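You operate a simulated robot arm through the tools that you are given. There is no shell and no other tool.

The job below is to be done with a simulated robot arm. You get a single attempt, and the scene is never put back.

JOB
Flush the top-up pot with the yellow cup's water.
Fine: pour it in, cup into the white tray; open the outflow valve till the pot is empty, close it and shut the lid; spill nothing. Where these are worked on the way, their far stop is far enough and under half their travel is too little: outflow valve.

It is judged by the outcome, as a careful person would: the job done as asked, and still so three seconds after it is handed in. It fails if anything else is knocked over, pushed out of place, dropped, spilled or broken. Lids that push on must go on centred and level and be pressed home; caps that screw on are set level and turned clockwise until they are tight.

ROBOT AND FRAMES
A 7-joint arm with a two-finger parallel gripper, fixed in place. Base frame: the origin is at the foot of the arm, x ahead of it, y to its left, z up; the work surface is at about z = 860. Units: mm, rad, N and s.
With the tool pointing down near the work surface it reaches from about 240 to 680 mm from the base axis. Its first joint turns from -1.152 to 1.152 rad. Payload 2.4 kg.
The TCP is the grasp point between the finger pads, 30 mm short of the fingertips. In the tool frame z runs along the fingers and y along their closing line. Largest opening 94 mm; finger width 28, thickness 10; the body of the gripper, 50 by 96 mm, starts 55 mm behind the TCP.
Orientation is told as [roll, pitch, yaw] about the base's x, y, z axes, in that order, counted from this pose: with the fingers straight down and closing along the base's y, the tool's x points along the base's -x, its y along +y and its z along -z.

CONTROLS
- The arm moves only by the tool drive_tool. Its argument "series" is a list of rows, each an object of numbers (a shift or turn left out is 0, a gripper value left out holds the last): "tx", "ty", "tz": the shift along the tool's x, y, z in m; "ax", "ay", "az": the turn, a rotation vector about the tool's x, y, z in rad. In form: [{"tx": .., "ty": .., "tz": .., "ax": .., "ay": .., "az": ..}, ...]. A call has 1 to 20 rows; each row shifts and turns the commanded pose from where the row before left it, along the tool's axes as they then stand. "fingers" is the gripper command, from -1 (shut) to 1 (fully open), values between in proportion, set as the call begins (left out, the last holds). A row lasts 0.2 s, in which the tool goes at most 50 mm and 0.15 rad; a call with a longer step from one row to the next is refused whole, and so is a gripper value outside its range. A pose out of reach is approached as far as the arm can. The call stops where the force on the tool passes 50 N (or 10 N more than at its start, if that is more) or the arm is blocked; 0.2 s more then pass. The fingers move at their own pace (about 153 mm/s each) and stop on an object; they squeeze with about 41 N. The grip force told is the motor's: it shows also when the fingers shut on nothing. Time passes only in rows, and 0.2 s behind the last, so rows that do not move let the fingers close. It gives the time, the measured TCP pose, the force on the tool (base axes), the opening and the grip force at its end, in the units of the frame above (readings bear some noise), with the torque about the TCP (base axes, N m) and any sound that the robot's microphone picked up.
- Cameras (640 x 400 px; columns grow to the right, rows downward): "scene" is fixed at [56.7, 496.8, 1452.9]; the picture's right is [-0.55, -0.84, 0.00], its down [-0.48, 0.32, -0.82] and it looks along [0.68, -0.45, -0.58] (base axes); focal length 221 px, centre (320, 200). "wrist" rides on the gripper at [76, 14, -102] in the tool frame; the picture's right is [-0.18, 0.98, 0.00], its down [-0.75, -0.14, -0.64] and it looks along [-0.63, -0.12, 0.77] (tool axes); focal length 243 px, centre (320, 200). There is no depth. A picture from a camera that has moved, and an enlarged one, comes with that camera's place and axes in the base frame and with its lens. The place of the scene camera against the robot may be out by one fixed shift of up to 12 mm in any direction.
- grab_frame(camera): a new picture of that camera. The clock stands still meanwhile.
- close_up(camera, box): a new picture of the part [left, top, right, bottom] of that camera's present view, enlarged. The clock stands still meanwhile.
- sign_off(): hands the job in; it is judged then, once.

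Nothing tells you positions but the pictures and the camera data. Unless the task says otherwise, let go and move clear before handing in.

The tools are called after ">>>" as name(argument=value, ...) on one line, values as JSON. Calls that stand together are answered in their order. drive_tool: Moves the arm, as the interface text tells. Its arguments: {"type":"object","properties":{"series":{"type":"array"},"fingers":{"type":"number"}},"required":["series"]} The other tools are called the same way: grab_frame (camera) takes a picture; close_up (camera, box) takes an enlarged picture of a part of a camera's view; sign_off () hands the job in.

At the start:

```text
clock: 0.0
ee_pos: [365.9, -53.7, 1333.9]
orientation: [0.001, 0.0, -0.001]
contact_force: [0.1, 0.1, -0.6]
moment: [-0.01, -0.02, 0.01]
width: 94.0
gripper_force: 0.2
```

scene: 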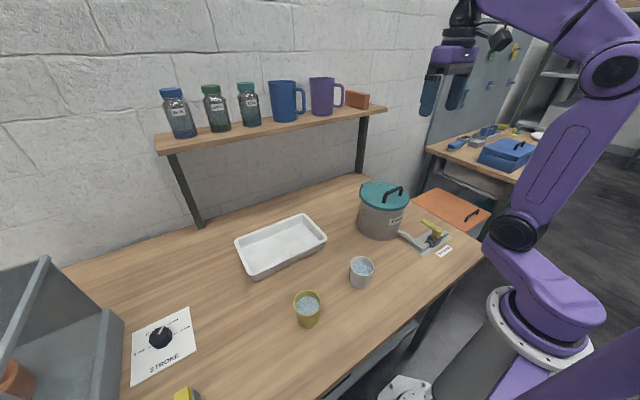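
wrist: 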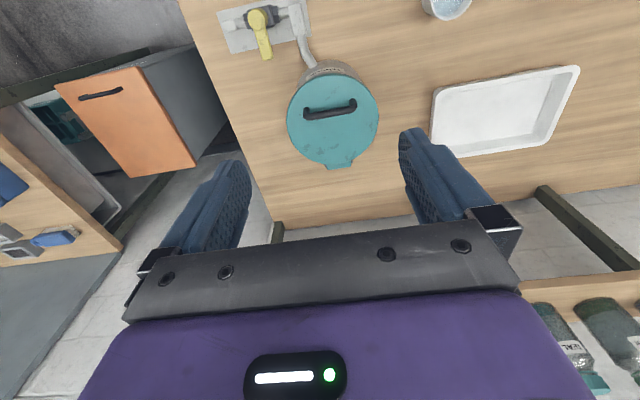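

I see a pot with a teal hinged lid, a yellow-handled valve beside it, a yellow cup of water, a grey cup, and a white tray on the table. I'll look at each more closely before moving.

>>> close_up(camera="scene", box=[340, 160, 500, 260])

>>> close_up(camera="scene", box=[220, 200, 400, 340])

>>> close_up(camera="wrist", box=[200, 0, 400, 180])

>>> close_up(camera="scene", box=[100, 290, 240, 400])

```text
4.00 times, centred on (420, 210) of scene
camera zoom: at [56.7, 496.8, 1452.9], right [-0.55, -0.84, 0.0], down [-0.48, 0.32, -0.82], along [0.68, -0.45, -0.58], focal length 885 px, centre (-80, 160)
```

zoom: 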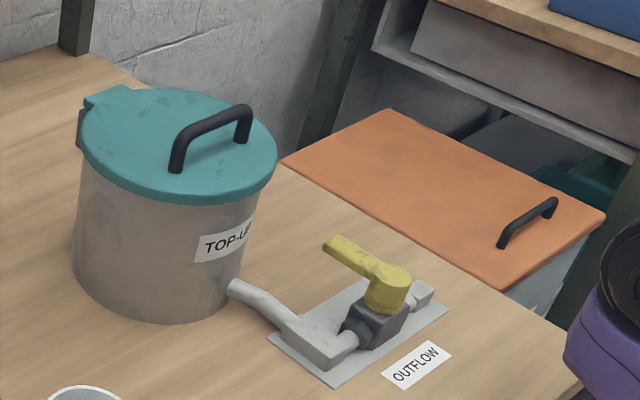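

```text
2.86 times, centred on (310, 270) of scene
camera zoom: at [56.7, 496.8, 1452.9], right [-0.55, -0.84, 0.0], down [-0.48, 0.32, -0.82], along [0.68, -0.45, -0.58], focal length 632 px, centre (349, 0)
```

zoom: 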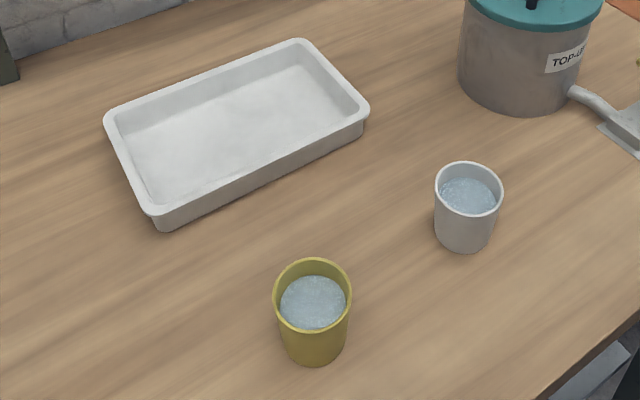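

```text
2.22 times, centred on (300, 90) of wrist
camera zoom: at [291.1, -39.7, 1438.2], right [0.18, 0.98, 0.0], down [0.75, -0.14, 0.64], along [0.63, -0.12, -0.77], focal length 539 px, centre (364, 444)
```

zoom: 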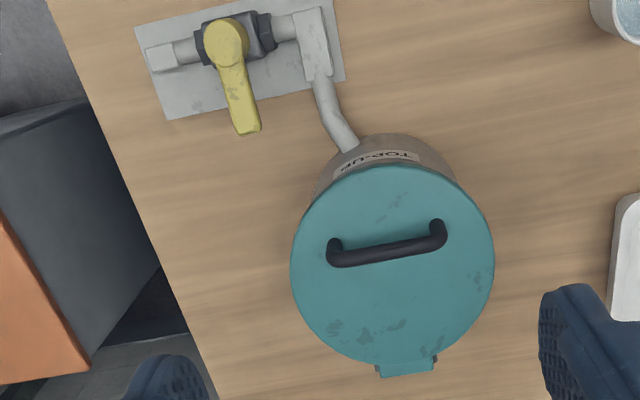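

```text
3.64 times, centred on (170, 345) of scene
camera zoom: at [56.7, 496.8, 1452.9], right [-0.55, -0.84, 0.0], down [-0.48, 0.32, -0.82], along [0.68, -0.45, -0.58], focal length 805 px, centre (866, -327)
```

zoom: 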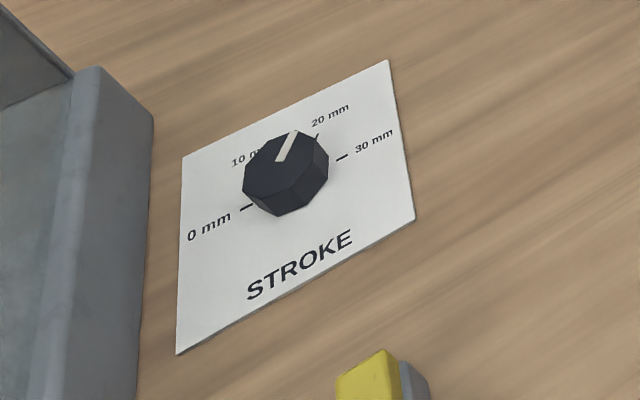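

The pot (about x 460, y -50, lid top z≈1010) has its hinge on the far side and its handle on the near side. The yellow cup is near (320, 360), the tray is centred near (584, 309), and the valve hub is near (302, -154). I'll lower the tool a bit for a second wrist view to triangulate these positions.

>>> drive_tool(series=[{"tz": 0.03}, {"tz": 0.04}, {"tz": 0.04}, {"tz": 0.03}, {}], fingers=1)

>>> grab_frame(camera="wrist")

>>> close_up(camera="wrist", box=[200, 0, 400, 125])

>>> close_up(camera="scene", box=[390, 205, 460, 260])

```text
clock: 1.2
ee_pos: [365.3, -52.5, 1195.9]
orientation: [-0.002, 0.001, 0.002]
contact_force: [0.3, 1.1, 0.3]
moment: [-0.01, -0.01, 0.03]
width: 94.3
gripper_force: 0.1
```

```text
taken
camera wrist: at [290.5, -39.6, 1298.4], right [0.18, 0.98, 0.0], down [0.75, -0.14, 0.64], along [0.63, -0.12, -0.77], focal length 243 px, centre (320, 200)
```

wrist: 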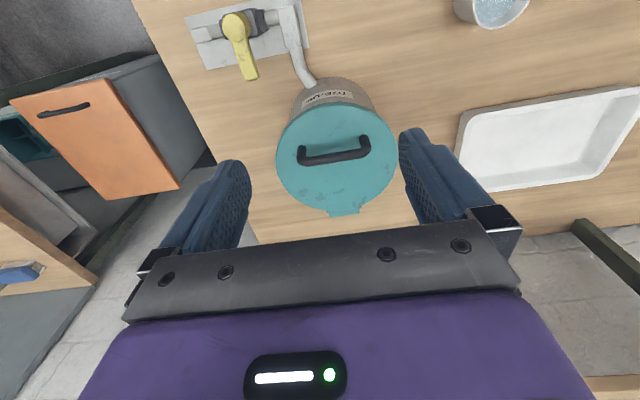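

```text
3.20 times, centred on (300, 62) of wrist
camera zoom: at [290.5, -39.6, 1298.4], right [0.18, 0.98, 0.0], down [0.75, -0.14, 0.64], along [0.63, -0.12, -0.77], focal length 776 px, centre (384, 640)
```

zoom: 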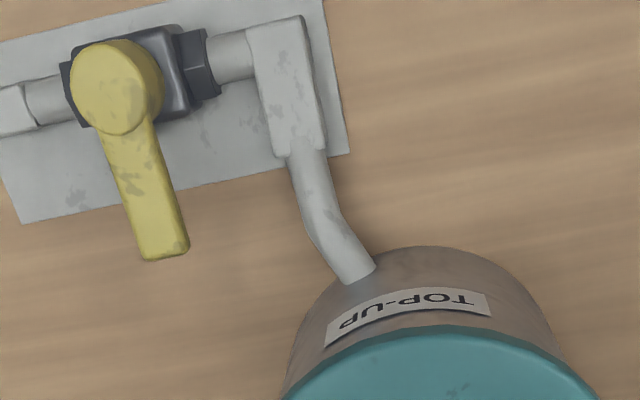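

```text
7.27 times, centred on (425, 232) of scene
camera zoom: at [56.7, 496.8, 1452.9], right [-0.55, -0.84, 0.0], down [-0.48, 0.32, -0.82], along [0.68, -0.45, -0.58], focal length 1609 px, centre (-444, -36)
```

zoom: 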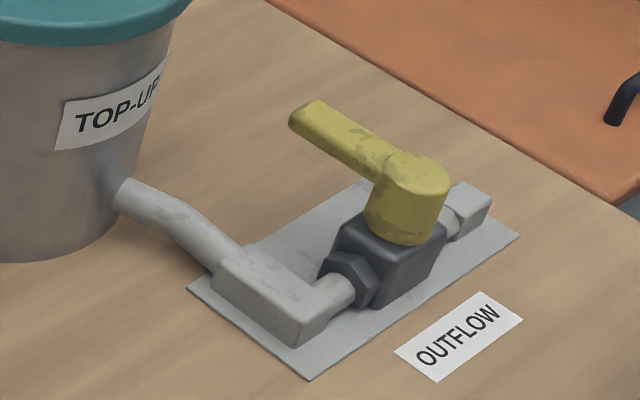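

The valve lever stands across the pipe, so it is closed. I'll zoom on the lid and handle to fix their height.

>>> close_up(camera="wrist", box=[260, 90, 420, 220])

>>> close_up(camera="scene", box=[350, 175, 420, 245])

```text
3.08 times, centred on (340, 155) of wrist
camera zoom: at [290.5, -39.6, 1298.4], right [0.18, 0.98, 0.0], down [0.75, -0.14, 0.64], along [0.63, -0.12, -0.77], focal length 746 px, centre (258, 338)
```

zoom: 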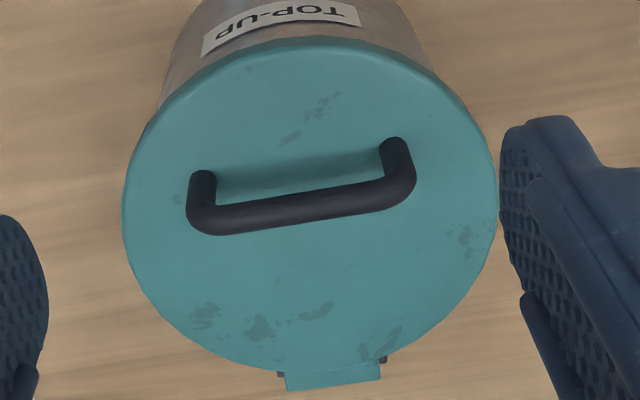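

```text
5.71 times, centred on (385, 210) of scene
camera zoom: at [56.7, 496.8, 1452.9], right [-0.55, -0.84, 0.0], down [-0.48, 0.32, -0.82], along [0.68, -0.45, -0.58], focal length 1264 px, centre (-51, 143)
```

zoom: 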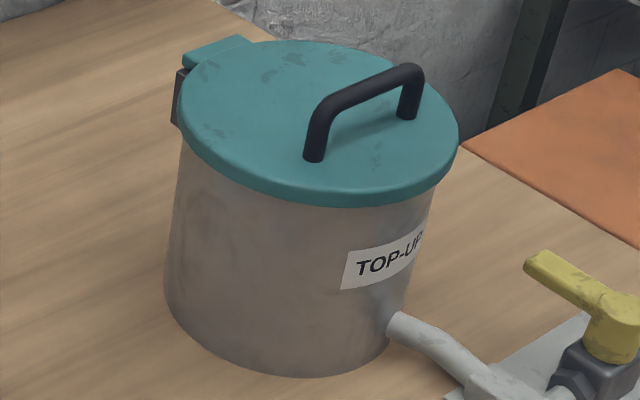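

The handle bar runs along y at about x 436, z≈1048, and the hinge is at about x 560, z≈1000. The handle will swing away from the robot, so I plan to grip the bar with the tool vertical and let it pivot in the pads. I'll yaw the tool -92° so the fingers close along x.

>>> drive_tool(series=[{"az": 0.146}, {"az": 0.146}, {"az": 0.146}, {"az": 0.146}, {"az": 0.146}, {"az": 0.146}, {"az": 0.146}, {"az": 0.146}, {"az": 0.146}, {"az": 0.146}, {"az": 0.146}, {}])

>>> grab_frame(camera="wrist")

```text
clock: 3.8
ee_pos: [367.3, -52.9, 1195.1]
orientation: [-0.001, 0.001, -1.607]
contact_force: [0.1, 0.6, -0.3]
moment: [0.02, -0.01, 0.0]
width: 93.6
gripper_force: 0.1
```

```text
taken
camera wrist: at [384.6, 21.8, 1298.4], right [0.98, -0.22, 0.0], down [-0.17, -0.75, 0.64], along [-0.14, -0.63, -0.77], focal length 243 px, centre (320, 200)
```

wrist: 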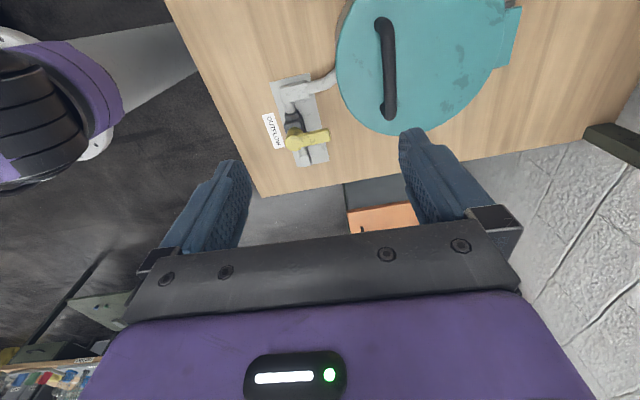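

Yaw is good. Next I'll move to hover above the handle and check the alignment.

>>> drive_tool(series=[{"ty": 0.034}, {"ty": 0.034, "tx": 0.002}, {"tz": 0.03}, {"tz": 0.03}, {"tz": 0.025}, {}])

>>> grab_frame(camera="wrist")

>>> close_up(camera="scene", box=[340, 90, 460, 240])

```text
clock: 5.2
ee_pos: [434.7, -52.6, 1109.0]
orientation: [0.001, -0.001, -1.606]
contact_force: [0.1, 0.4, -0.1]
moment: [0.0, 0.0, 0.03]
width: 94.2
gripper_force: 0.0
```

```text
taken
camera wrist: at [452.1, 21.6, 1213.2], right [0.98, -0.22, 0.0], down [-0.17, -0.75, 0.64], along [-0.14, -0.63, -0.77], focal length 243 px, centre (320, 200)
```

wrist: 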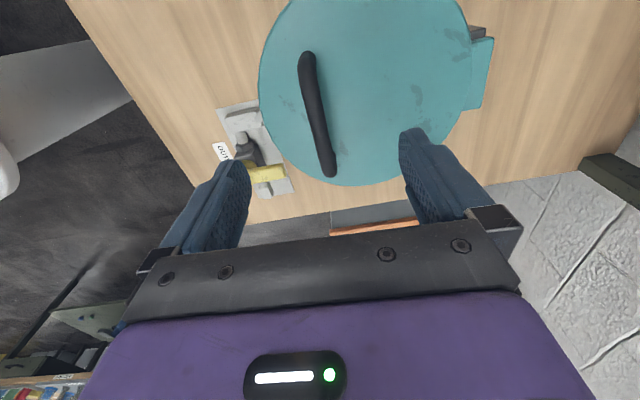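

```text
2.67 times, centred on (400, 165) of scene
camera zoom: at [56.7, 496.8, 1452.9], right [-0.55, -0.84, 0.0], down [-0.48, 0.32, -0.82], along [0.68, -0.45, -0.58], focal length 590 px, centre (107, 293)
```

zoom: 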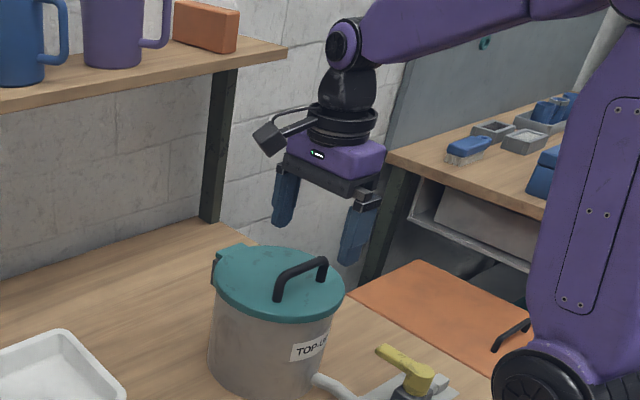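

>>> close_up(camera="wrist", box=[240, 0, 500, 200])

>>> close_up(camera="scene", box=[375, 150, 425, 215])

```text
2.00 times, centred on (370, 100) of wrist
camera zoom: at [452.1, 21.6, 1213.2], right [0.98, -0.22, 0.0], down [-0.17, -0.75, 0.64], along [-0.14, -0.63, -0.77], focal length 485 px, centre (220, 400)
```

zoom: 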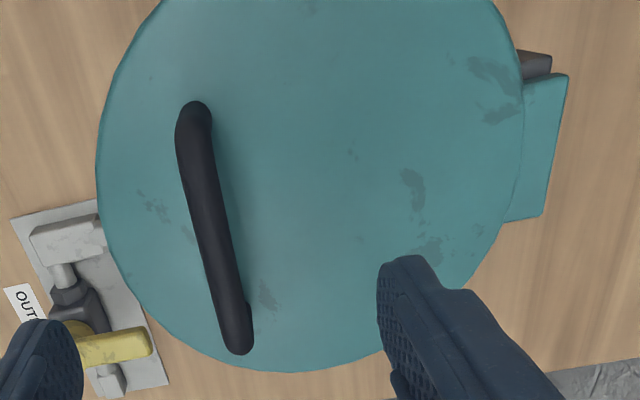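

```text
6.15 times, centred on (400, 182) of scene
camera zoom: at [56.7, 496.8, 1452.9], right [-0.55, -0.84, 0.0], down [-0.48, 0.32, -0.82], along [0.68, -0.45, -0.58], focal length 1362 px, centre (-172, 308)
```

zoom: 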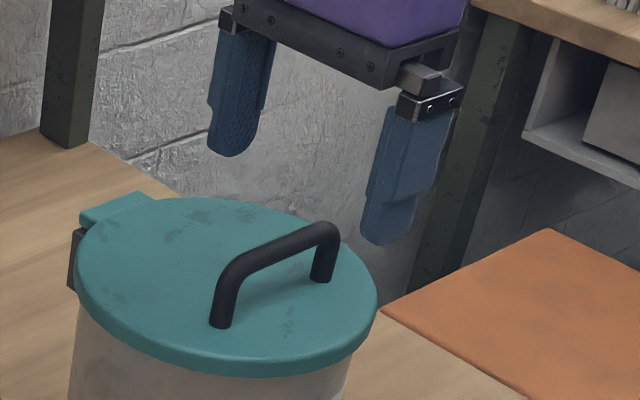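

The calibrated views agree: the bar centre is about (437, -50, 1042) and the lid top is about 1008. I'll descend so the fingertips stay a few mm above the lid, then close on the bar.

>>> drive_tool(series=[{"tz": 0.02, "ty": 0.002, "tx": 0.002}, {"tz": 0.02}, {"tz": 0.012}, {"tz": 0.01}, {}])

>>> close_up(camera="scene", box=[375, 150, 425, 215])

>>> grab_frame(camera="wrist")

```text
clock: 6.4
ee_pos: [436.1, -52.4, 1047.5]
orientation: [0.0, 0.001, -1.606]
contact_force: [-0.2, -0.8, 0.4]
moment: [-0.02, 0.01, 0.0]
width: 93.9
gripper_force: 0.0
```

```text
6.15 times, centred on (400, 182) of scene
camera zoom: at [56.7, 496.8, 1452.9], right [-0.55, -0.84, 0.0], down [-0.48, 0.32, -0.82], along [0.68, -0.45, -0.58], focal length 1362 px, centre (-172, 308)
```

zoom: 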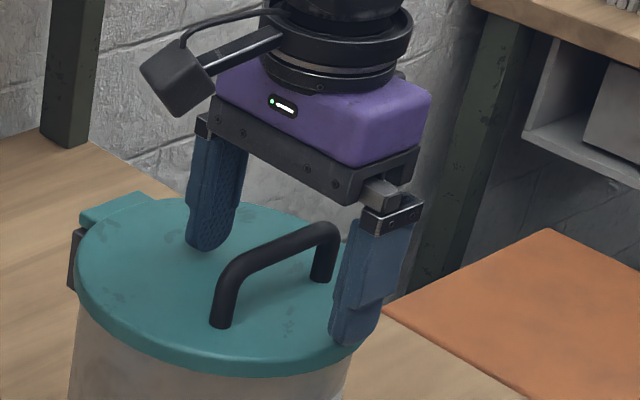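

```text
taken
camera wrist: at [454.0, 23.4, 1151.3], right [0.98, -0.22, 0.0], down [-0.17, -0.75, 0.64], along [-0.14, -0.63, -0.77], focal length 243 px, centre (320, 200)
```

wrist: 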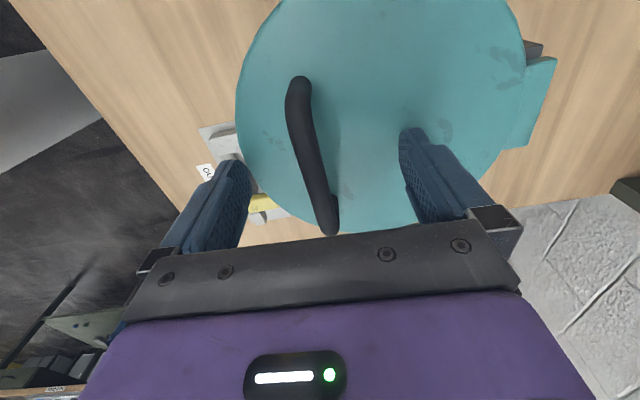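

The fingers straddle the bar with the tips clear of the lid. Closing on it now.

>>> drive_tool(series=[{}, {}, {}, {}], fingers=-1)

>>> grab_frame(camera="wrist")

```text
clock: 7.4
ee_pos: [434.7, -53.1, 1047.9]
orientation: [-0.004, 0.0, -1.605]
contact_force: [-13.1, 0.8, 2.2]
moment: [-0.01, 0.07, 1.08]
width: 16.6
gripper_force: 44.9
```

```text
taken
camera wrist: at [453.1, 23.5, 1151.3], right [0.98, -0.22, 0.0], down [-0.16, -0.75, 0.64], along [-0.14, -0.63, -0.77], focal length 243 px, centre (320, 200)
```

wrist: 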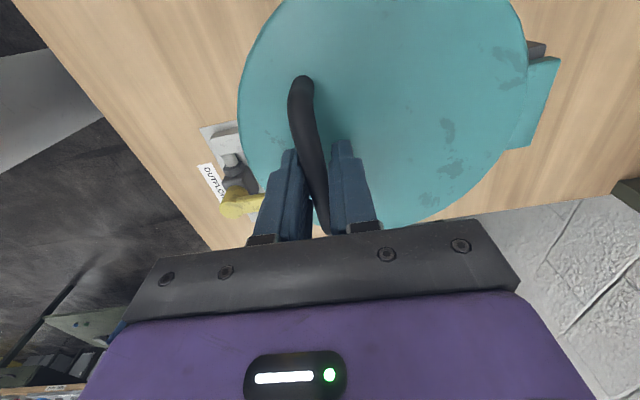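

The bar is gripped, with a small sideways load and twist from a yaw misalignment. I'll relax the commanded pose slightly towards the bar.

>>> drive_tool(series=[{"az": -0.015, "ty": -0.0015}, {}])

```text
clock: 8.0
ee_pos: [434.9, -52.3, 1048.9]
orientation: [0.003, 0.0, -1.59]
contact_force: [-5.6, -0.5, -0.1]
moment: [0.35, 0.04, 1.04]
width: 16.1
gripper_force: 44.9
```

>>> drive_tool(series=[{"az": -0.02, "ty": -0.0005}, {}])

```text
clock: 8.6
ee_pos: [435.3, -51.5, 1048.0]
orientation: [0.002, 0.001, -1.573]
contact_force: [-1.2, -0.4, -0.9]
moment: [0.35, -0.05, -0.01]
width: 16.2
gripper_force: 44.8
```

Forces are near zero now, so the bar lies along y. I'll start lifting along the arc about the estimated hinge, checking forces as I go.

>>> drive_tool(series=[{"ty": 0.001, "tz": -0.0035}, {"ty": 0.0013, "tz": -0.0035}, {"ty": 0.0018, "tz": -0.0036}, {}])

>>> close_up(camera="scene", box=[345, 140, 425, 245])

```text
clock: 9.6
ee_pos: [439.7, -52.6, 1058.4]
orientation: [-0.002, -0.001, -1.569]
contact_force: [2.9, -2.1, -5.1]
moment: [0.17, 0.12, 0.03]
width: 16.2
gripper_force: 44.9
```

```text
3.81 times, centred on (385, 192) of scene
camera zoom: at [56.9, 496.7, 1452.9], right [-0.55, -0.84, 0.0], down [-0.48, 0.32, -0.82], along [0.68, -0.45, -0.58], focal length 843 px, centre (72, 229)
```

zoom: 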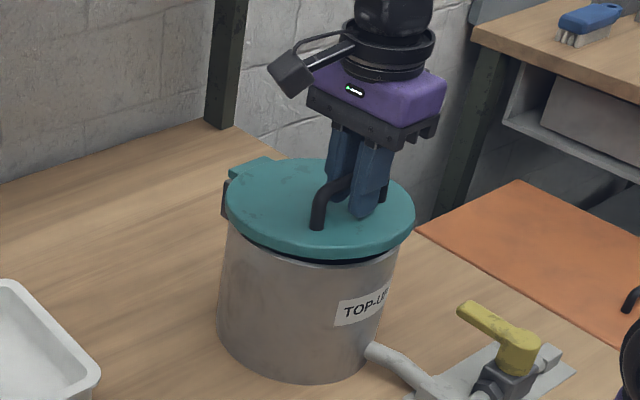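

The lid lifts freely with low forces. I'll continue the arc to about 20°.

>>> drive_tool(series=[{"ty": 0.0025, "tz": -0.0051}, {"ty": 0.0026, "tz": -0.005}, {"ty": 0.0029, "tz": -0.0049}, {"ty": 0.003, "tz": -0.0048}, {"ty": 0.0033, "tz": -0.0046}, {"ty": 0.0034, "tz": -0.0045}, {}])

```text
clock: 11.2
ee_pos: [453.2, -51.0, 1088.6]
orientation: [-0.004, 0.001, -1.571]
contact_force: [-22.7, 2.3, 11.8]
moment: [-0.13, 0.14, 0.05]
width: 16.3
gripper_force: 45.8
```

Radial load is building, so my hinge estimate is off. I'll relax the commanded pose outward and re-check.

>>> drive_tool(series=[{"ty": -0.0035, "tz": -0.001}, {}])

>>> close_up(camera="scene", box=[345, 140, 425, 245])

>>> grab_frame(camera="wrist")

```text
clock: 11.8
ee_pos: [455.0, -51.2, 1088.4]
orientation: [0.005, 0.0, -1.571]
contact_force: [10.9, -1.3, -11.0]
moment: [0.99, -0.02, 0.04]
width: 16.4
gripper_force: 44.9
```

```text
3.81 times, centred on (385, 192) of scene
camera zoom: at [57.2, 496.7, 1452.9], right [-0.55, -0.84, 0.0], down [-0.48, 0.32, -0.82], along [0.68, -0.45, -0.58], focal length 843 px, centre (72, 229)
```

zoom: 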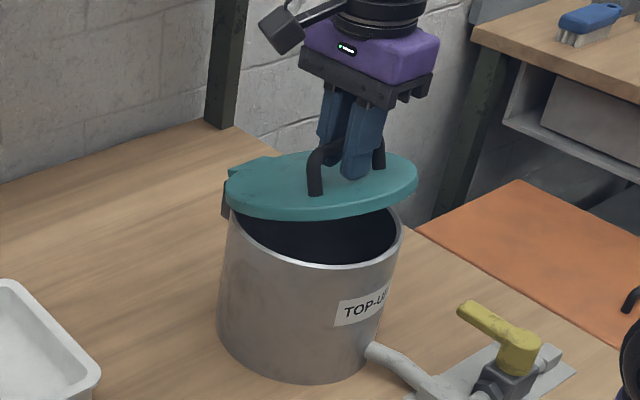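

```text
taken
camera wrist: at [469.5, 24.1, 1191.6], right [0.98, -0.19, 0.01], down [-0.15, -0.75, 0.64], along [-0.11, -0.63, -0.77], focal length 243 px, centre (320, 200)
```

wrist: 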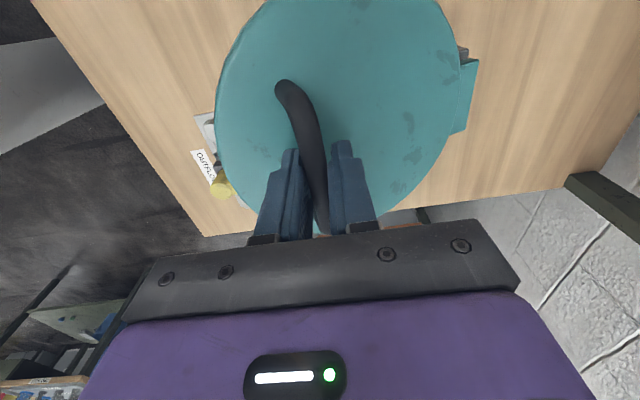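

Stiffness is about 10 N/mm, so the fit puts the bar about (-123, +35) from the hinge. I'll continue to 30° with the corrected circle.

>>> drive_tool(series=[{"ty": 0.004, "tz": -0.0041}, {"ty": 0.004, "tz": -0.0041}, {"ty": 0.0038, "tz": -0.0041}, {"ty": 0.0039, "tz": -0.004}, {}])

```text
clock: 13.0
ee_pos: [469.0, -50.7, 1104.6]
orientation: [0.0, -0.001, -1.57]
contact_force: [9.7, 0.8, -12.8]
moment: [-0.23, 0.0, 0.04]
width: 15.8
gripper_force: 44.9
```

>>> drive_tool(series=[{"ty": 0.0047, "tz": -0.0033}, {"ty": 0.0043, "tz": -0.0034}, {"ty": 0.0045, "tz": -0.0034}, {"ty": 0.0045, "tz": -0.0033}, {"ty": 0.0047, "tz": -0.003}, {"ty": 0.0048, "tz": -0.0028}, {}])

>>> close_up(camera="scene", box=[345, 110, 445, 245])

```text
clock: 14.6
ee_pos: [494.4, -51.4, 1125.8]
orientation: [0.001, 0.0, -1.57]
contact_force: [-22.5, 5.7, 34.8]
moment: [0.2, 0.15, -0.08]
width: 15.1
gripper_force: 44.8
```

```text
2.96 times, centred on (395, 178) of scene
camera zoom: at [55.4, 497.0, 1452.8], right [-0.55, -0.84, 0.0], down [-0.48, 0.32, -0.82], along [0.68, -0.45, -0.58], focal length 656 px, centre (98, 267)
```

zoom: 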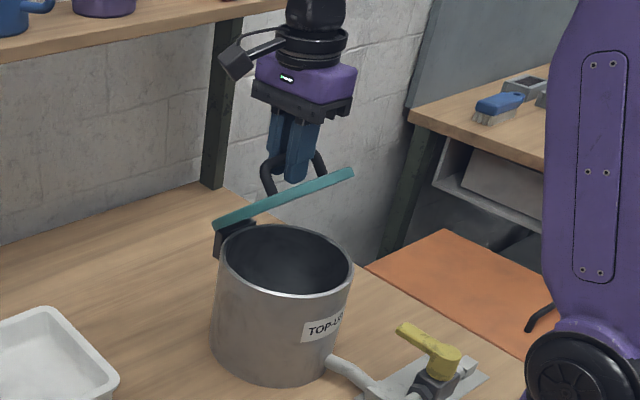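

>>> drive_tool(series=[{"ty": -0.0012, "tz": -0.0025}, {}])

```text
clock: 15.2
ee_pos: [494.8, -51.3, 1125.9]
orientation: [-0.002, -0.001, -1.57]
contact_force: [-6.5, 6.2, 8.7]
moment: [-0.24, 0.05, -0.07]
width: 14.9
gripper_force: 45.0
```

>>> drive_tool(series=[{"ty": 0.0049, "tz": -0.003}, {"ty": 0.0049, "tz": -0.0027}, {"ty": 0.0054, "tz": -0.0024}, {"ty": 0.0056, "tz": -0.0021}, {}])

```text
clock: 16.4
ee_pos: [515.8, -51.4, 1135.8]
orientation: [0.001, 0.001, -1.571]
contact_force: [-5.2, 5.3, 11.3]
moment: [0.18, 0.01, -0.06]
width: 14.4
gripper_force: 44.9
```

>>> drive_tool(series=[{"ty": 0.0056, "tz": -0.0025}, {"ty": 0.0056, "tz": -0.0021}, {"ty": 0.0058, "tz": -0.0015}, {"ty": 0.0059, "tz": -0.0011}, {}])

>>> close_up(camera="scene", box=[345, 90, 445, 245])

>>> grab_frame(camera="wrist")

```text
clock: 17.6
ee_pos: [538.9, -52.4, 1144.6]
orientation: [0.005, 0.001, -1.572]
contact_force: [-7.2, 4.9, 30.1]
moment: [-0.05, 0.14, 0.18]
width: 11.6
gripper_force: 45.4
```

```text
2.58 times, centred on (395, 168) of scene
camera zoom: at [55.9, 497.0, 1452.8], right [-0.55, -0.84, 0.0], down [-0.48, 0.32, -0.82], along [0.68, -0.45, -0.58], focal length 571 px, centre (126, 284)
```

zoom: 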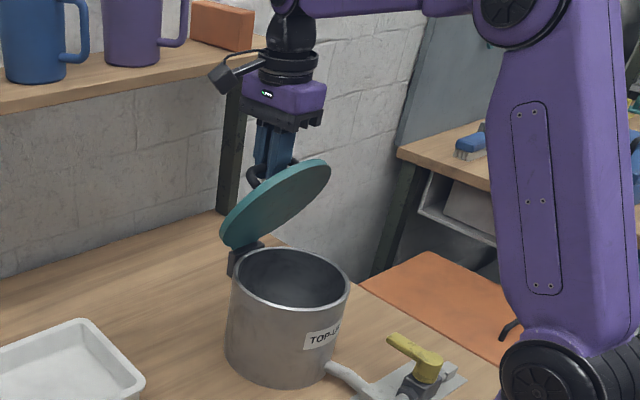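

```text
taken
camera wrist: at [552.7, 23.9, 1248.7], right [0.98, -0.18, 0.0], down [-0.14, -0.75, 0.64], along [-0.11, -0.63, -0.77], focal length 243 px, centre (320, 200)
```

wrist: 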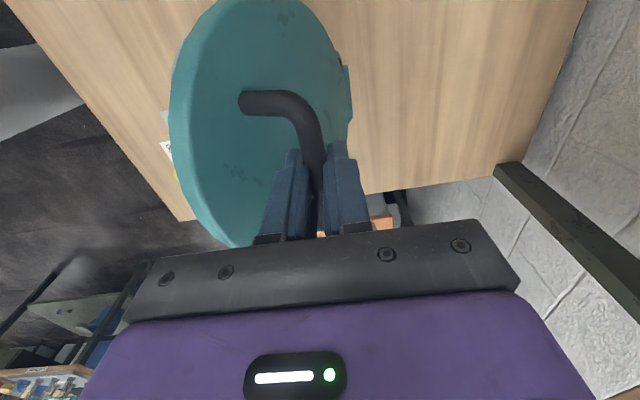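

Width is dropping, so the bar may be slipping in the pads. I'll look closely before continuing.

>>> close_up(camera="wrist", box=[220, 70, 400, 250])

>>> close_up(camera="scene", box=[375, 120, 425, 190])

```text
2.22 times, centred on (310, 160) of wrist
camera zoom: at [552.7, 23.9, 1248.7], right [0.98, -0.18, 0.0], down [-0.14, -0.75, 0.64], along [-0.11, -0.63, -0.77], focal length 539 px, centre (342, 289)
```

zoom: 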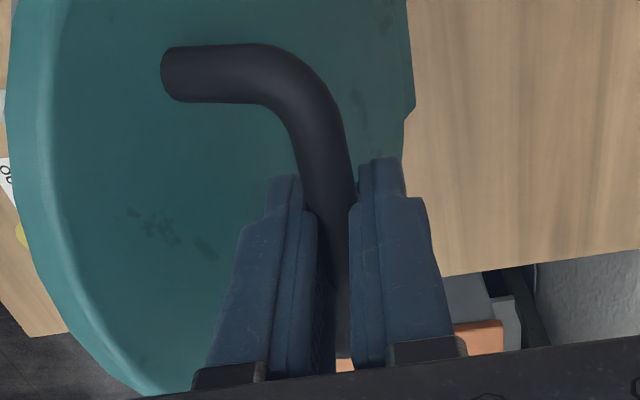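

```text
5.71 times, centred on (400, 155) of scene
camera zoom: at [55.9, 497.0, 1452.8], right [-0.55, -0.84, 0.0], down [-0.48, 0.32, -0.82], along [0.68, -0.45, -0.58], focal length 1264 px, centre (-137, 457)
```

zoom: 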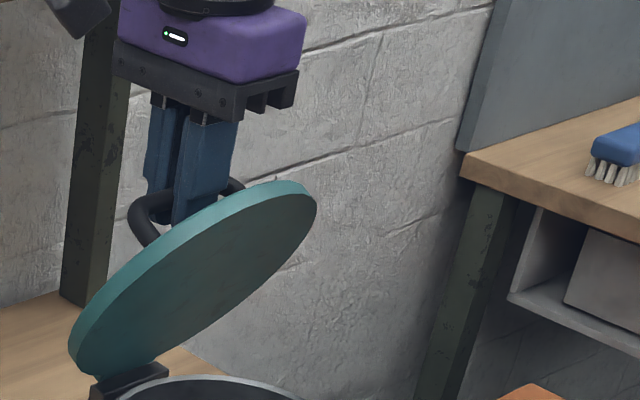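

The bar sits near the fingertips, so I'll keep pushing along +x and ease the tool down a little. That keeps the near finger well behind the bar.

>>> drive_tool(series=[{"ty": 0.004, "tz": 0.001}, {"ty": 0.004, "tz": 0.001}, {}])

```text
clock: 18.2
ee_pos: [544.9, -51.5, 1147.4]
orientation: [0.01, -0.002, -1.573]
contact_force: [-1.1, 1.9, 6.7]
moment: [0.03, 0.06, 0.06]
width: 11.8
gripper_force: 45.2
stopped in row 2: the force on the tool passed its limit at 52 N (the readings are from after the stop); the commanded pose is now the measured one
```

The stop shows the fingers are being pushed up off the bar. I'll inspect the contact from both cameras.

>>> close_up(camera="wrist", box=[240, 100, 380, 240])

>>> close_up(camera="scene", box=[380, 125, 415, 170])

```text
2.86 times, centred on (310, 170) of wrist
camera zoom: at [559.7, 23.9, 1249.8], right [0.98, -0.18, 0.01], down [-0.15, -0.75, 0.64], along [-0.11, -0.63, -0.77], focal length 693 px, centre (349, 286)
```

zoom: 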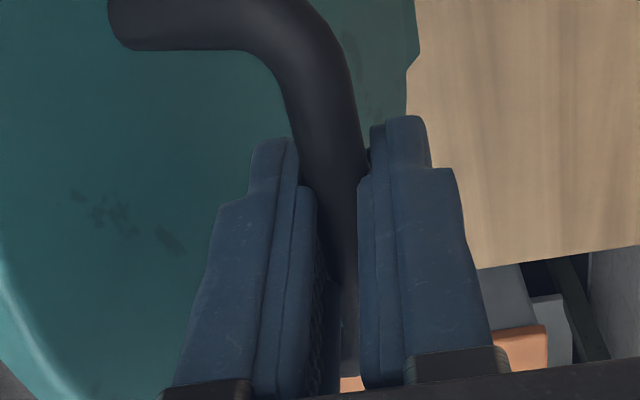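

```text
8.89 times, centred on (398, 148) of scene
camera zoom: at [56.5, 496.8, 1452.8], right [-0.55, -0.84, 0.0], down [-0.48, 0.32, -0.82], along [0.68, -0.45, -0.58], focal length 1967 px, centre (-369, 667)
```

zoom: 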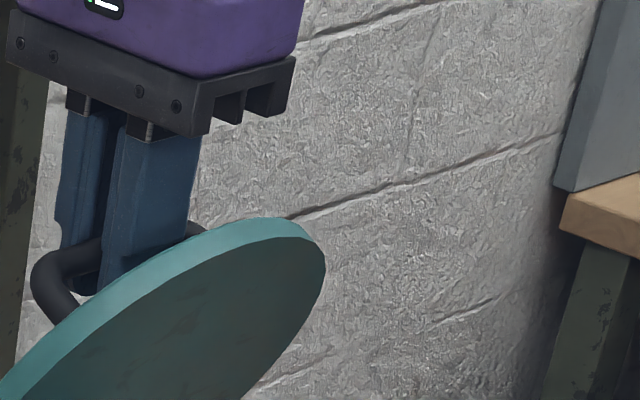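

The bar is still well inside the pads, and the load was only a radial mismatch on a stiff constraint. Forces are relaxed now, so I'll go on in small steps near the top of the arc.

>>> drive_tool(series=[{"ty": 0.004, "tz": -0.0008}, {"ty": 0.004, "tz": -0.0004}, {}])

```text
clock: 19.0
ee_pos: [553.2, -51.2, 1147.1]
orientation: [0.01, -0.002, -1.572]
contact_force: [-3.8, 0.8, 7.7]
moment: [0.15, 0.14, 0.18]
width: 11.2
gripper_force: 45.1
```

>>> drive_tool(series=[{"ty": 0.004, "tz": -0.0003}, {"ty": 0.004, "tz": -0.0001}, {"ty": 0.004, "tz": 0.0001}, {}])

```text
clock: 20.0
ee_pos: [566.6, -51.1, 1148.3]
orientation: [0.009, -0.002, -1.573]
contact_force: [-2.0, -1.0, 6.8]
moment: [0.1, 0.14, 0.13]
width: 11.5
gripper_force: 45.3
```

>>> drive_tool(series=[{"ty": 0.004, "tz": 0.0002}, {"ty": 0.004, "tz": 0.0003}, {"ty": 0.004, "tz": 0.0005}, {"ty": 0.004, "tz": 0.0006}, {}])

>>> close_up(camera="scene", box=[345, 90, 445, 245])

```text
clock: 21.2
ee_pos: [582.4, -51.4, 1146.1]
orientation: [0.01, -0.002, -1.573]
contact_force: [-0.5, -0.8, 7.1]
moment: [0.04, 0.12, 0.15]
width: 11.4
gripper_force: 44.9
```

```text
2.58 times, centred on (395, 168) of scene
camera zoom: at [56.5, 496.8, 1452.9], right [-0.55, -0.84, 0.0], down [-0.48, 0.32, -0.82], along [0.68, -0.45, -0.58], focal length 571 px, centre (126, 284)
```

zoom: 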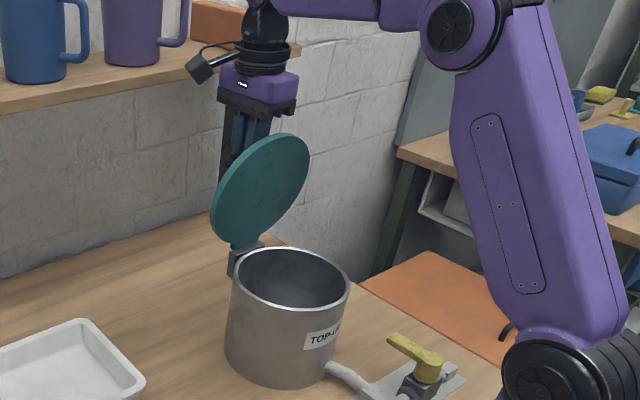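

>>> drive_tool(series=[{"ty": 0.004, "tz": 0.0007}, {"ty": 0.004, "tz": 0.0008}, {"ty": 0.004, "tz": 0.001}, {}])

```text
clock: 22.2
ee_pos: [594.7, -51.7, 1143.7]
orientation: [0.01, 0.001, -1.57]
contact_force: [0.9, 1.2, 8.9]
moment: [0.12, 0.11, 0.17]
width: 11.4
gripper_force: 45.1
```

>>> drive_tool(series=[{"ty": 0.004, "tz": 0.001}, {"ty": 0.004, "tz": 0.0012}, {"ty": 0.004, "tz": 0.0014}, {}])

>>> close_up(camera="scene", box=[345, 90, 445, 245])

>>> grab_frame(camera="wrist")

```text
clock: 23.2
ee_pos: [607.0, -50.8, 1139.9]
orientation: [0.011, -0.001, -1.57]
contact_force: [-0.3, 1.1, 5.1]
moment: [-0.04, 0.06, 0.11]
width: 11.4
gripper_force: 44.9
```

```text
2.58 times, centred on (395, 168) of scene
camera zoom: at [56.6, 496.9, 1452.8], right [-0.55, -0.84, 0.0], down [-0.48, 0.32, -0.82], along [0.68, -0.45, -0.58], focal length 571 px, centre (126, 284)
```

zoom: 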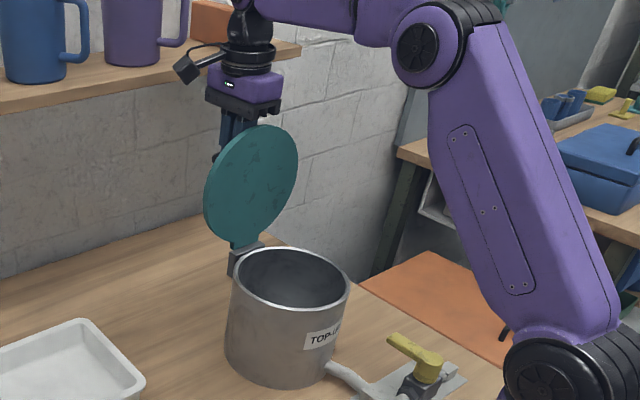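

```text
taken
camera wrist: at [620.5, 23.9, 1243.5], right [0.98, -0.18, 0.01], down [-0.15, -0.75, 0.64], along [-0.11, -0.63, -0.77], focal length 243 px, centre (320, 200)
```

wrist: 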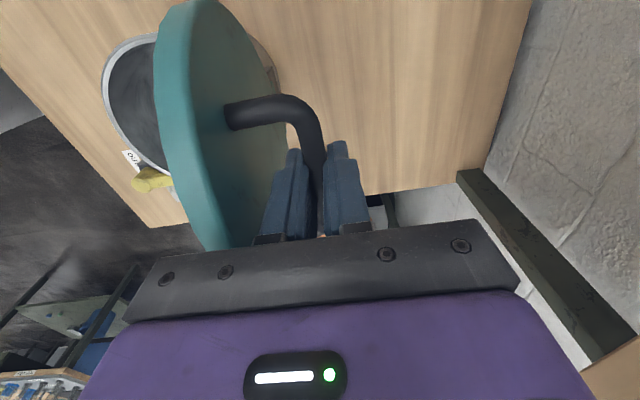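

>>> drive_tool(series=[{"ty": 0.004, "tz": 0.0015}, {"ty": 0.004, "tz": 0.0017}, {"ty": 0.004, "tz": 0.0018}, {}])

```text
clock: 24.2
ee_pos: [617.5, -52.0, 1135.4]
orientation: [0.01, -0.002, -1.571]
contact_force: [0.9, 2.1, 5.5]
moment: [0.12, 0.12, 0.13]
width: 11.6
gripper_force: 45.2
```

>>> drive_tool(series=[{"ty": 0.004, "tz": 0.002}, {"ty": 0.004, "tz": 0.0021}, {"ty": 0.004, "tz": 0.0024}, {}])

>>> close_up(camera="scene", box=[345, 90, 445, 245])

```text
clock: 25.2
ee_pos: [630.1, -52.5, 1129.6]
orientation: [0.009, -0.001, -1.57]
contact_force: [2.3, 3.2, 5.3]
moment: [0.15, 0.07, 0.13]
width: 11.4
gripper_force: 45.4
```

```text
2.58 times, centred on (395, 168) of scene
camera zoom: at [56.6, 496.9, 1452.8], right [-0.55, -0.84, 0.0], down [-0.48, 0.32, -0.82], along [0.68, -0.45, -0.58], focal length 571 px, centre (126, 284)
```

zoom: 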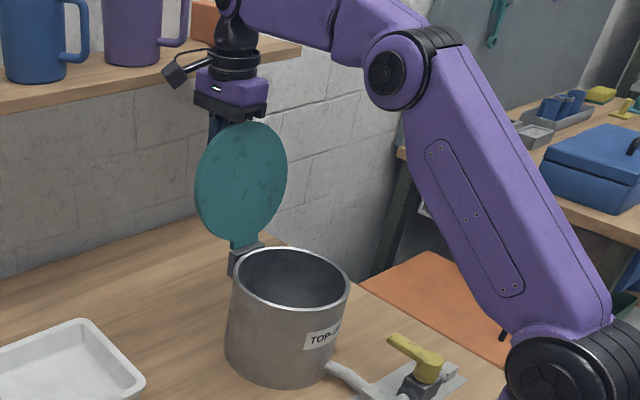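

The lid is now past vertical and pulling away gently. I'll go a little further to feel for its stop before releasing.

>>> drive_tool(series=[{"ty": 0.003, "tz": 0.0019}, {"ty": 0.003, "tz": 0.002}, {}])

>>> grab_frame(camera="wrist")

>>> close_up(camera="scene", box=[360, 100, 430, 200])

```text
clock: 26.0
ee_pos: [634.8, -51.8, 1128.1]
orientation: [0.005, -0.002, -1.573]
contact_force: [-27.5, 5.1, 25.8]
moment: [-0.12, 0.23, 0.21]
width: 11.4
gripper_force: 45.2
```

```text
taken
camera wrist: at [648.1, 23.8, 1230.3], right [0.98, -0.18, 0.01], down [-0.15, -0.75, 0.64], along [-0.11, -0.63, -0.77], focal length 243 px, centre (320, 200)
```

wrist: 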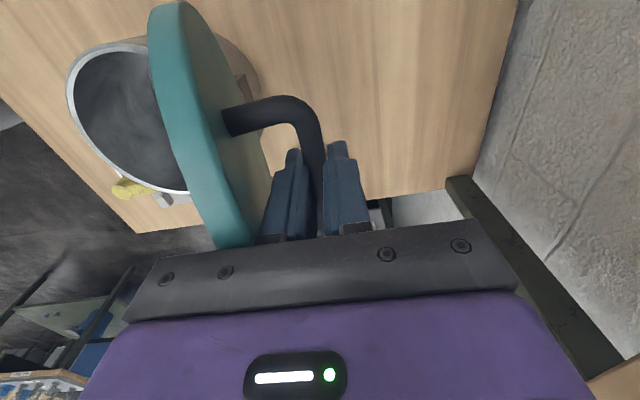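

```text
4.00 times, centred on (395, 150) of scene
camera zoom: at [55.2, 497.0, 1452.8], right [-0.55, -0.84, 0.0], down [-0.48, 0.32, -0.82], along [0.68, -0.45, -0.58], focal length 885 px, centre (20, 400)
```

zoom: 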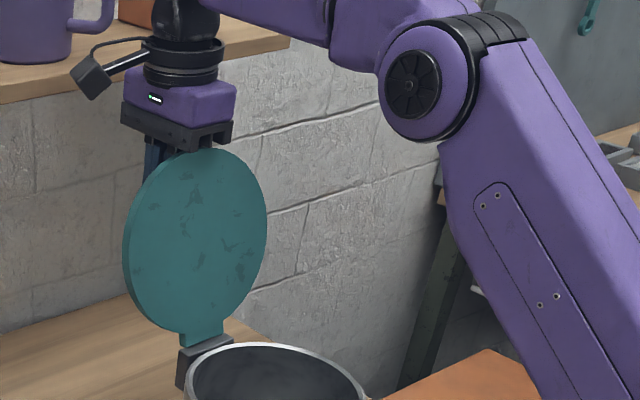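

That is the lid's stop, past vertical. I'll back off to relieve the load, then open the fingers only slightly so the near finger doesn't push the lid.

>>> drive_tool(series=[{"ty": -0.002, "tz": -0.0018}, {}])

>>> drive_tool(series=[{}, {}, {}], fingers=-0.5)

>>> close_up(camera="scene", box=[345, 90, 445, 245])

>>> close_up(camera="wrist", box=[120, 0, 420, 250])

```text
clock: 26.6
ee_pos: [632.9, -52.2, 1126.6]
orientation: [0.009, -0.003, -1.572]
contact_force: [-15.0, 3.7, 14.8]
moment: [-0.08, 0.1, 0.13]
width: 11.3
gripper_force: 44.7
```

```text
clock: 27.4
ee_pos: [634.1, -51.3, 1125.9]
orientation: [0.008, -0.001, -1.572]
contact_force: [1.7, -0.8, 1.7]
moment: [-0.02, 0.16, 0.01]
width: 22.3
gripper_force: 0.0
```

```text
2.58 times, centred on (395, 168) of scene
camera zoom: at [56.7, 496.8, 1452.9], right [-0.55, -0.84, 0.0], down [-0.48, 0.32, -0.82], along [0.68, -0.45, -0.58], focal length 571 px, centre (126, 284)
```

zoom: 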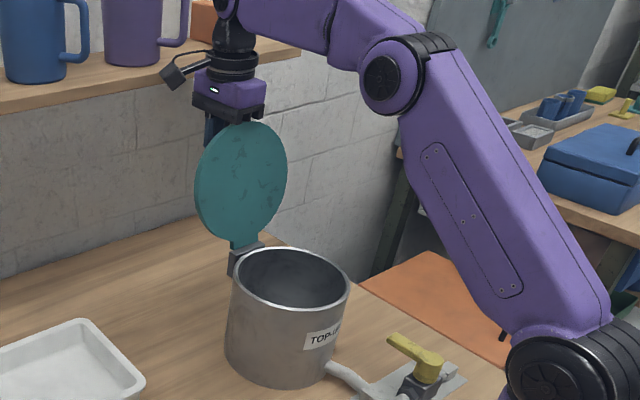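

```text
1.60 times, centred on (270, 125) of wrist
camera zoom: at [648.5, 23.3, 1229.4], right [0.98, -0.19, 0.01], down [-0.15, -0.75, 0.64], along [-0.11, -0.63, -0.77], focal length 388 px, centre (400, 320)
```

zoom: 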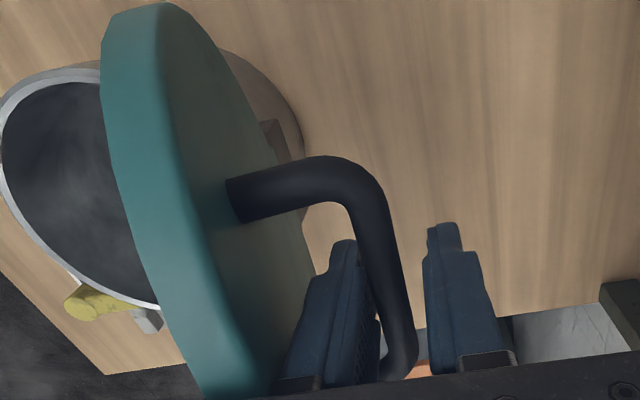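

The lid stays open on its own. I'll withdraw straight up out of the handle.

>>> drive_tool(series=[{"tz": -0.008}, {"tz": -0.01}, {"tz": -0.012}, {"tz": -0.015}, {"tz": -0.02}, {"tz": -0.025}, {}])

>>> grab_frame(camera="scene")

>>> grab_frame(camera="wrist")

```text
clock: 29.0
ee_pos: [621.6, -50.2, 1197.2]
orientation: [0.01, -0.003, -1.571]
contact_force: [0.3, 1.3, 0.8]
moment: [-0.02, -0.01, -0.05]
width: 23.2
gripper_force: 0.0
out of reach, approached as far as the arm can: row 5, 6
```

```text
taken
```

scene: 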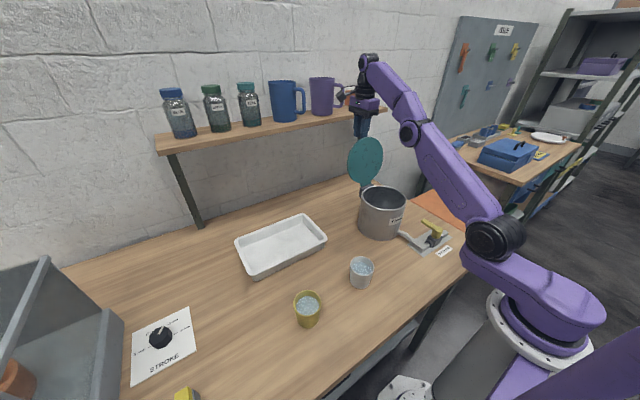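

```text
taken
camera wrist: at [636.1, 24.9, 1301.3], right [0.98, -0.18, 0.01], down [-0.15, -0.75, 0.64], along [-0.11, -0.63, -0.77], focal length 243 px, centre (320, 200)
```

wrist: 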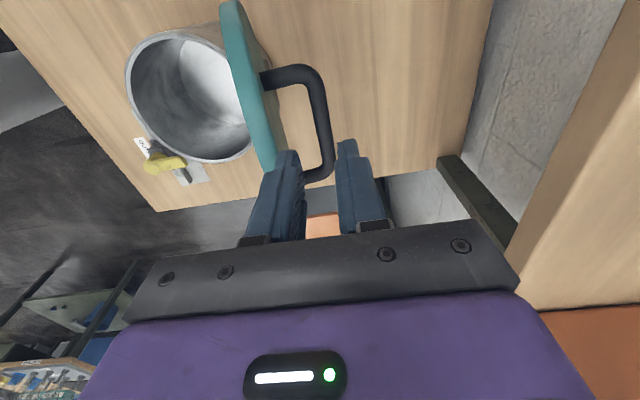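

The arm hit its reach limit but the fingers are out of the handle. I'll check clearance between the near fingertip and the lid's top edge before moving back.

>>> close_up(camera="scene", box=[335, 80, 405, 200])

>>> close_up(camera="wrist", box=[200, 50, 400, 250])

```text
3.33 times, centred on (370, 140) of scene
camera zoom: at [56.7, 496.8, 1452.9], right [-0.55, -0.84, 0.0], down [-0.48, 0.32, -0.82], along [0.68, -0.45, -0.58], focal length 738 px, centre (153, 400)
```

zoom: 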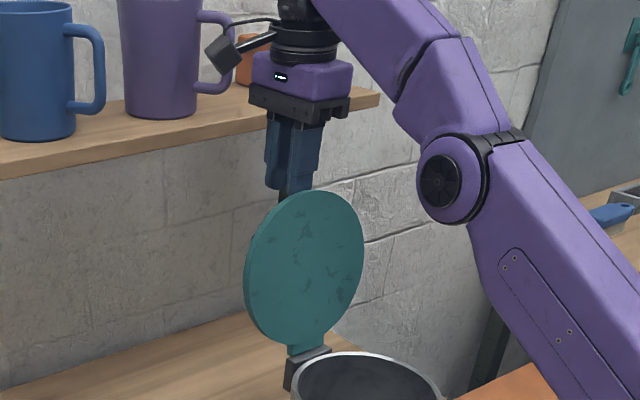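

```text
2.00 times, centred on (300, 150) of wrist
camera zoom: at [636.1, 24.9, 1301.3], right [0.98, -0.18, 0.01], down [-0.15, -0.75, 0.64], along [-0.11, -0.63, -0.77], focal length 485 px, centre (360, 300)
```

zoom: 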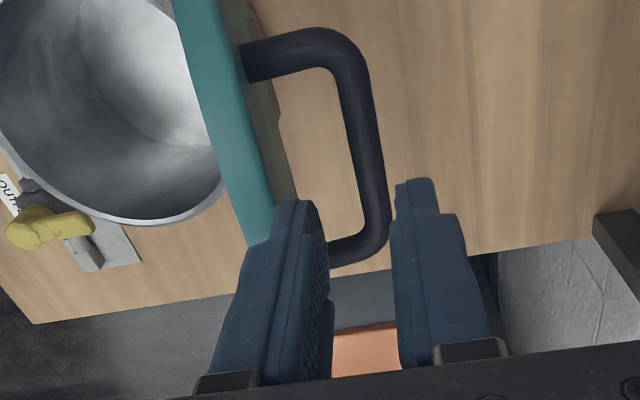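

>>> drive_tool(series=[{"tz": -0.01, "ty": -0.003}, {"tz": -0.01, "ty": -0.004}, {}])

```text
clock: 29.8
ee_pos: [610.6, -50.4, 1218.7]
orientation: [0.011, -0.003, -1.571]
contact_force: [-0.6, 0.0, -0.3]
moment: [0.01, 0.0, 0.03]
width: 23.8
gripper_force: 0.0
out of reach, approached as far as the arm can: row 2
```

Clear of the lid with no contact. I'll retreat toward the robot at this height.

>>> drive_tool(series=[{"tz": -0.015, "ty": -0.02}, {"tz": -0.015, "ty": -0.03}, {"tz": -0.01, "ty": -0.04}, {"ty": -0.04}, {"ty": -0.04}, {"ty": -0.04}, {}], fingers=1)

>>> grab_frame(camera="wrist")

>>> close_up(camera="scene", box=[340, 130, 460, 260])

```text
clock: 31.4
ee_pos: [401.1, -49.6, 1254.3]
orientation: [0.01, 0.0, -1.572]
contact_force: [0.3, -0.1, 0.1]
moment: [-0.01, -0.01, 0.0]
width: 94.1
gripper_force: 0.0
```

```text
taken
camera wrist: at [415.1, 26.1, 1359.1], right [0.98, -0.18, 0.01], down [-0.15, -0.75, 0.64], along [-0.11, -0.63, -0.77], focal length 243 px, centre (320, 200)
```

wrist: 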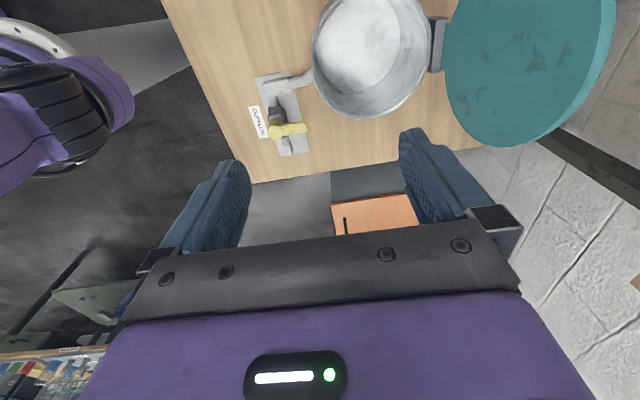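

```text
3.08 times, centred on (400, 195) of scene
camera zoom: at [56.7, 496.8, 1452.9], right [-0.55, -0.84, 0.0], down [-0.48, 0.32, -0.82], along [0.68, -0.45, -0.58], focal length 681 px, centre (74, 215)
```

zoom: 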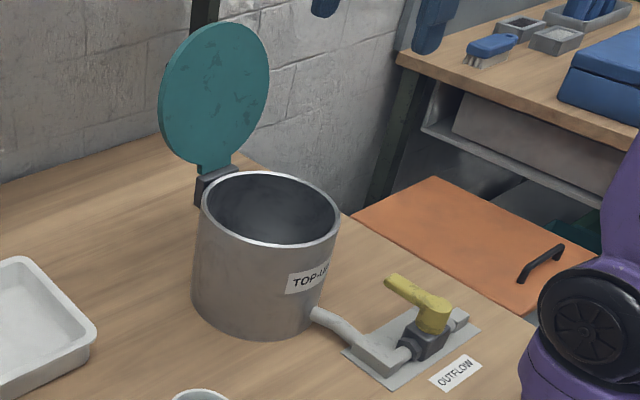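

The lid stays open and the pot is empty inside. Next I'll turn the tool so the camera will be on top, and swing over toward the yellow cup.

>>> drive_tool(series=[{"az": 0.146}, {"az": 0.146}, {"az": 0.146}, {"az": 0.146}, {"az": 0.146}, {}])

>>> drive_tool(series=[{"tx": 0.0146, "ty": -0.037}, {"tx": 0.0146, "ty": -0.037}, {"tx": 0.0146, "ty": -0.037}, {"tx": 0.0146, "ty": -0.037}, {"tx": 0.0146, "ty": -0.037}, {"tx": 0.0146, "ty": -0.037}, {"tx": 0.0146, "ty": -0.037}, {"tx": 0.0146, "ty": -0.037}, {"tx": 0.0146, "ty": -0.037}, {}])

>>> grab_frame(camera="wrist")

```text
clock: 32.8
ee_pos: [401.2, -49.3, 1255.9]
orientation: [0.008, 0.004, -2.304]
contact_force: [0.4, 0.0, -0.5]
moment: [0.01, 0.0, 0.01]
width: 94.3
gripper_force: 0.1
```

```text
clock: 35.0
ee_pos: [241.0, 270.9, 1253.1]
orientation: [0.009, 0.006, -2.301]
contact_force: [-0.3, -0.3, -0.5]
moment: [0.02, 0.02, 0.01]
width: 94.0
gripper_force: 0.0
```

```text
taken
camera wrist: at [301.9, 318.0, 1357.6], right [0.61, -0.79, 0.01], down [-0.61, -0.47, 0.64], along [-0.5, -0.39, -0.77], focal length 243 px, centre (320, 200)
```

wrist: 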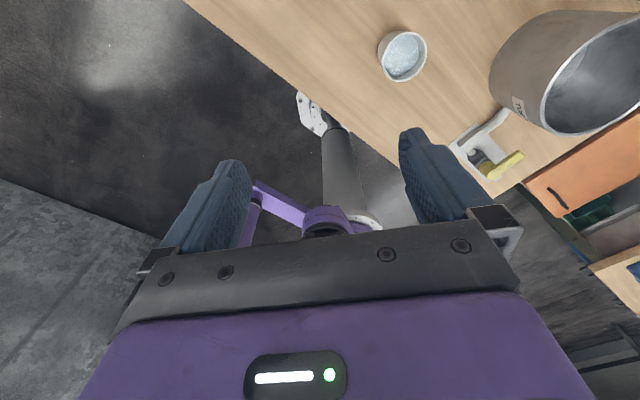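

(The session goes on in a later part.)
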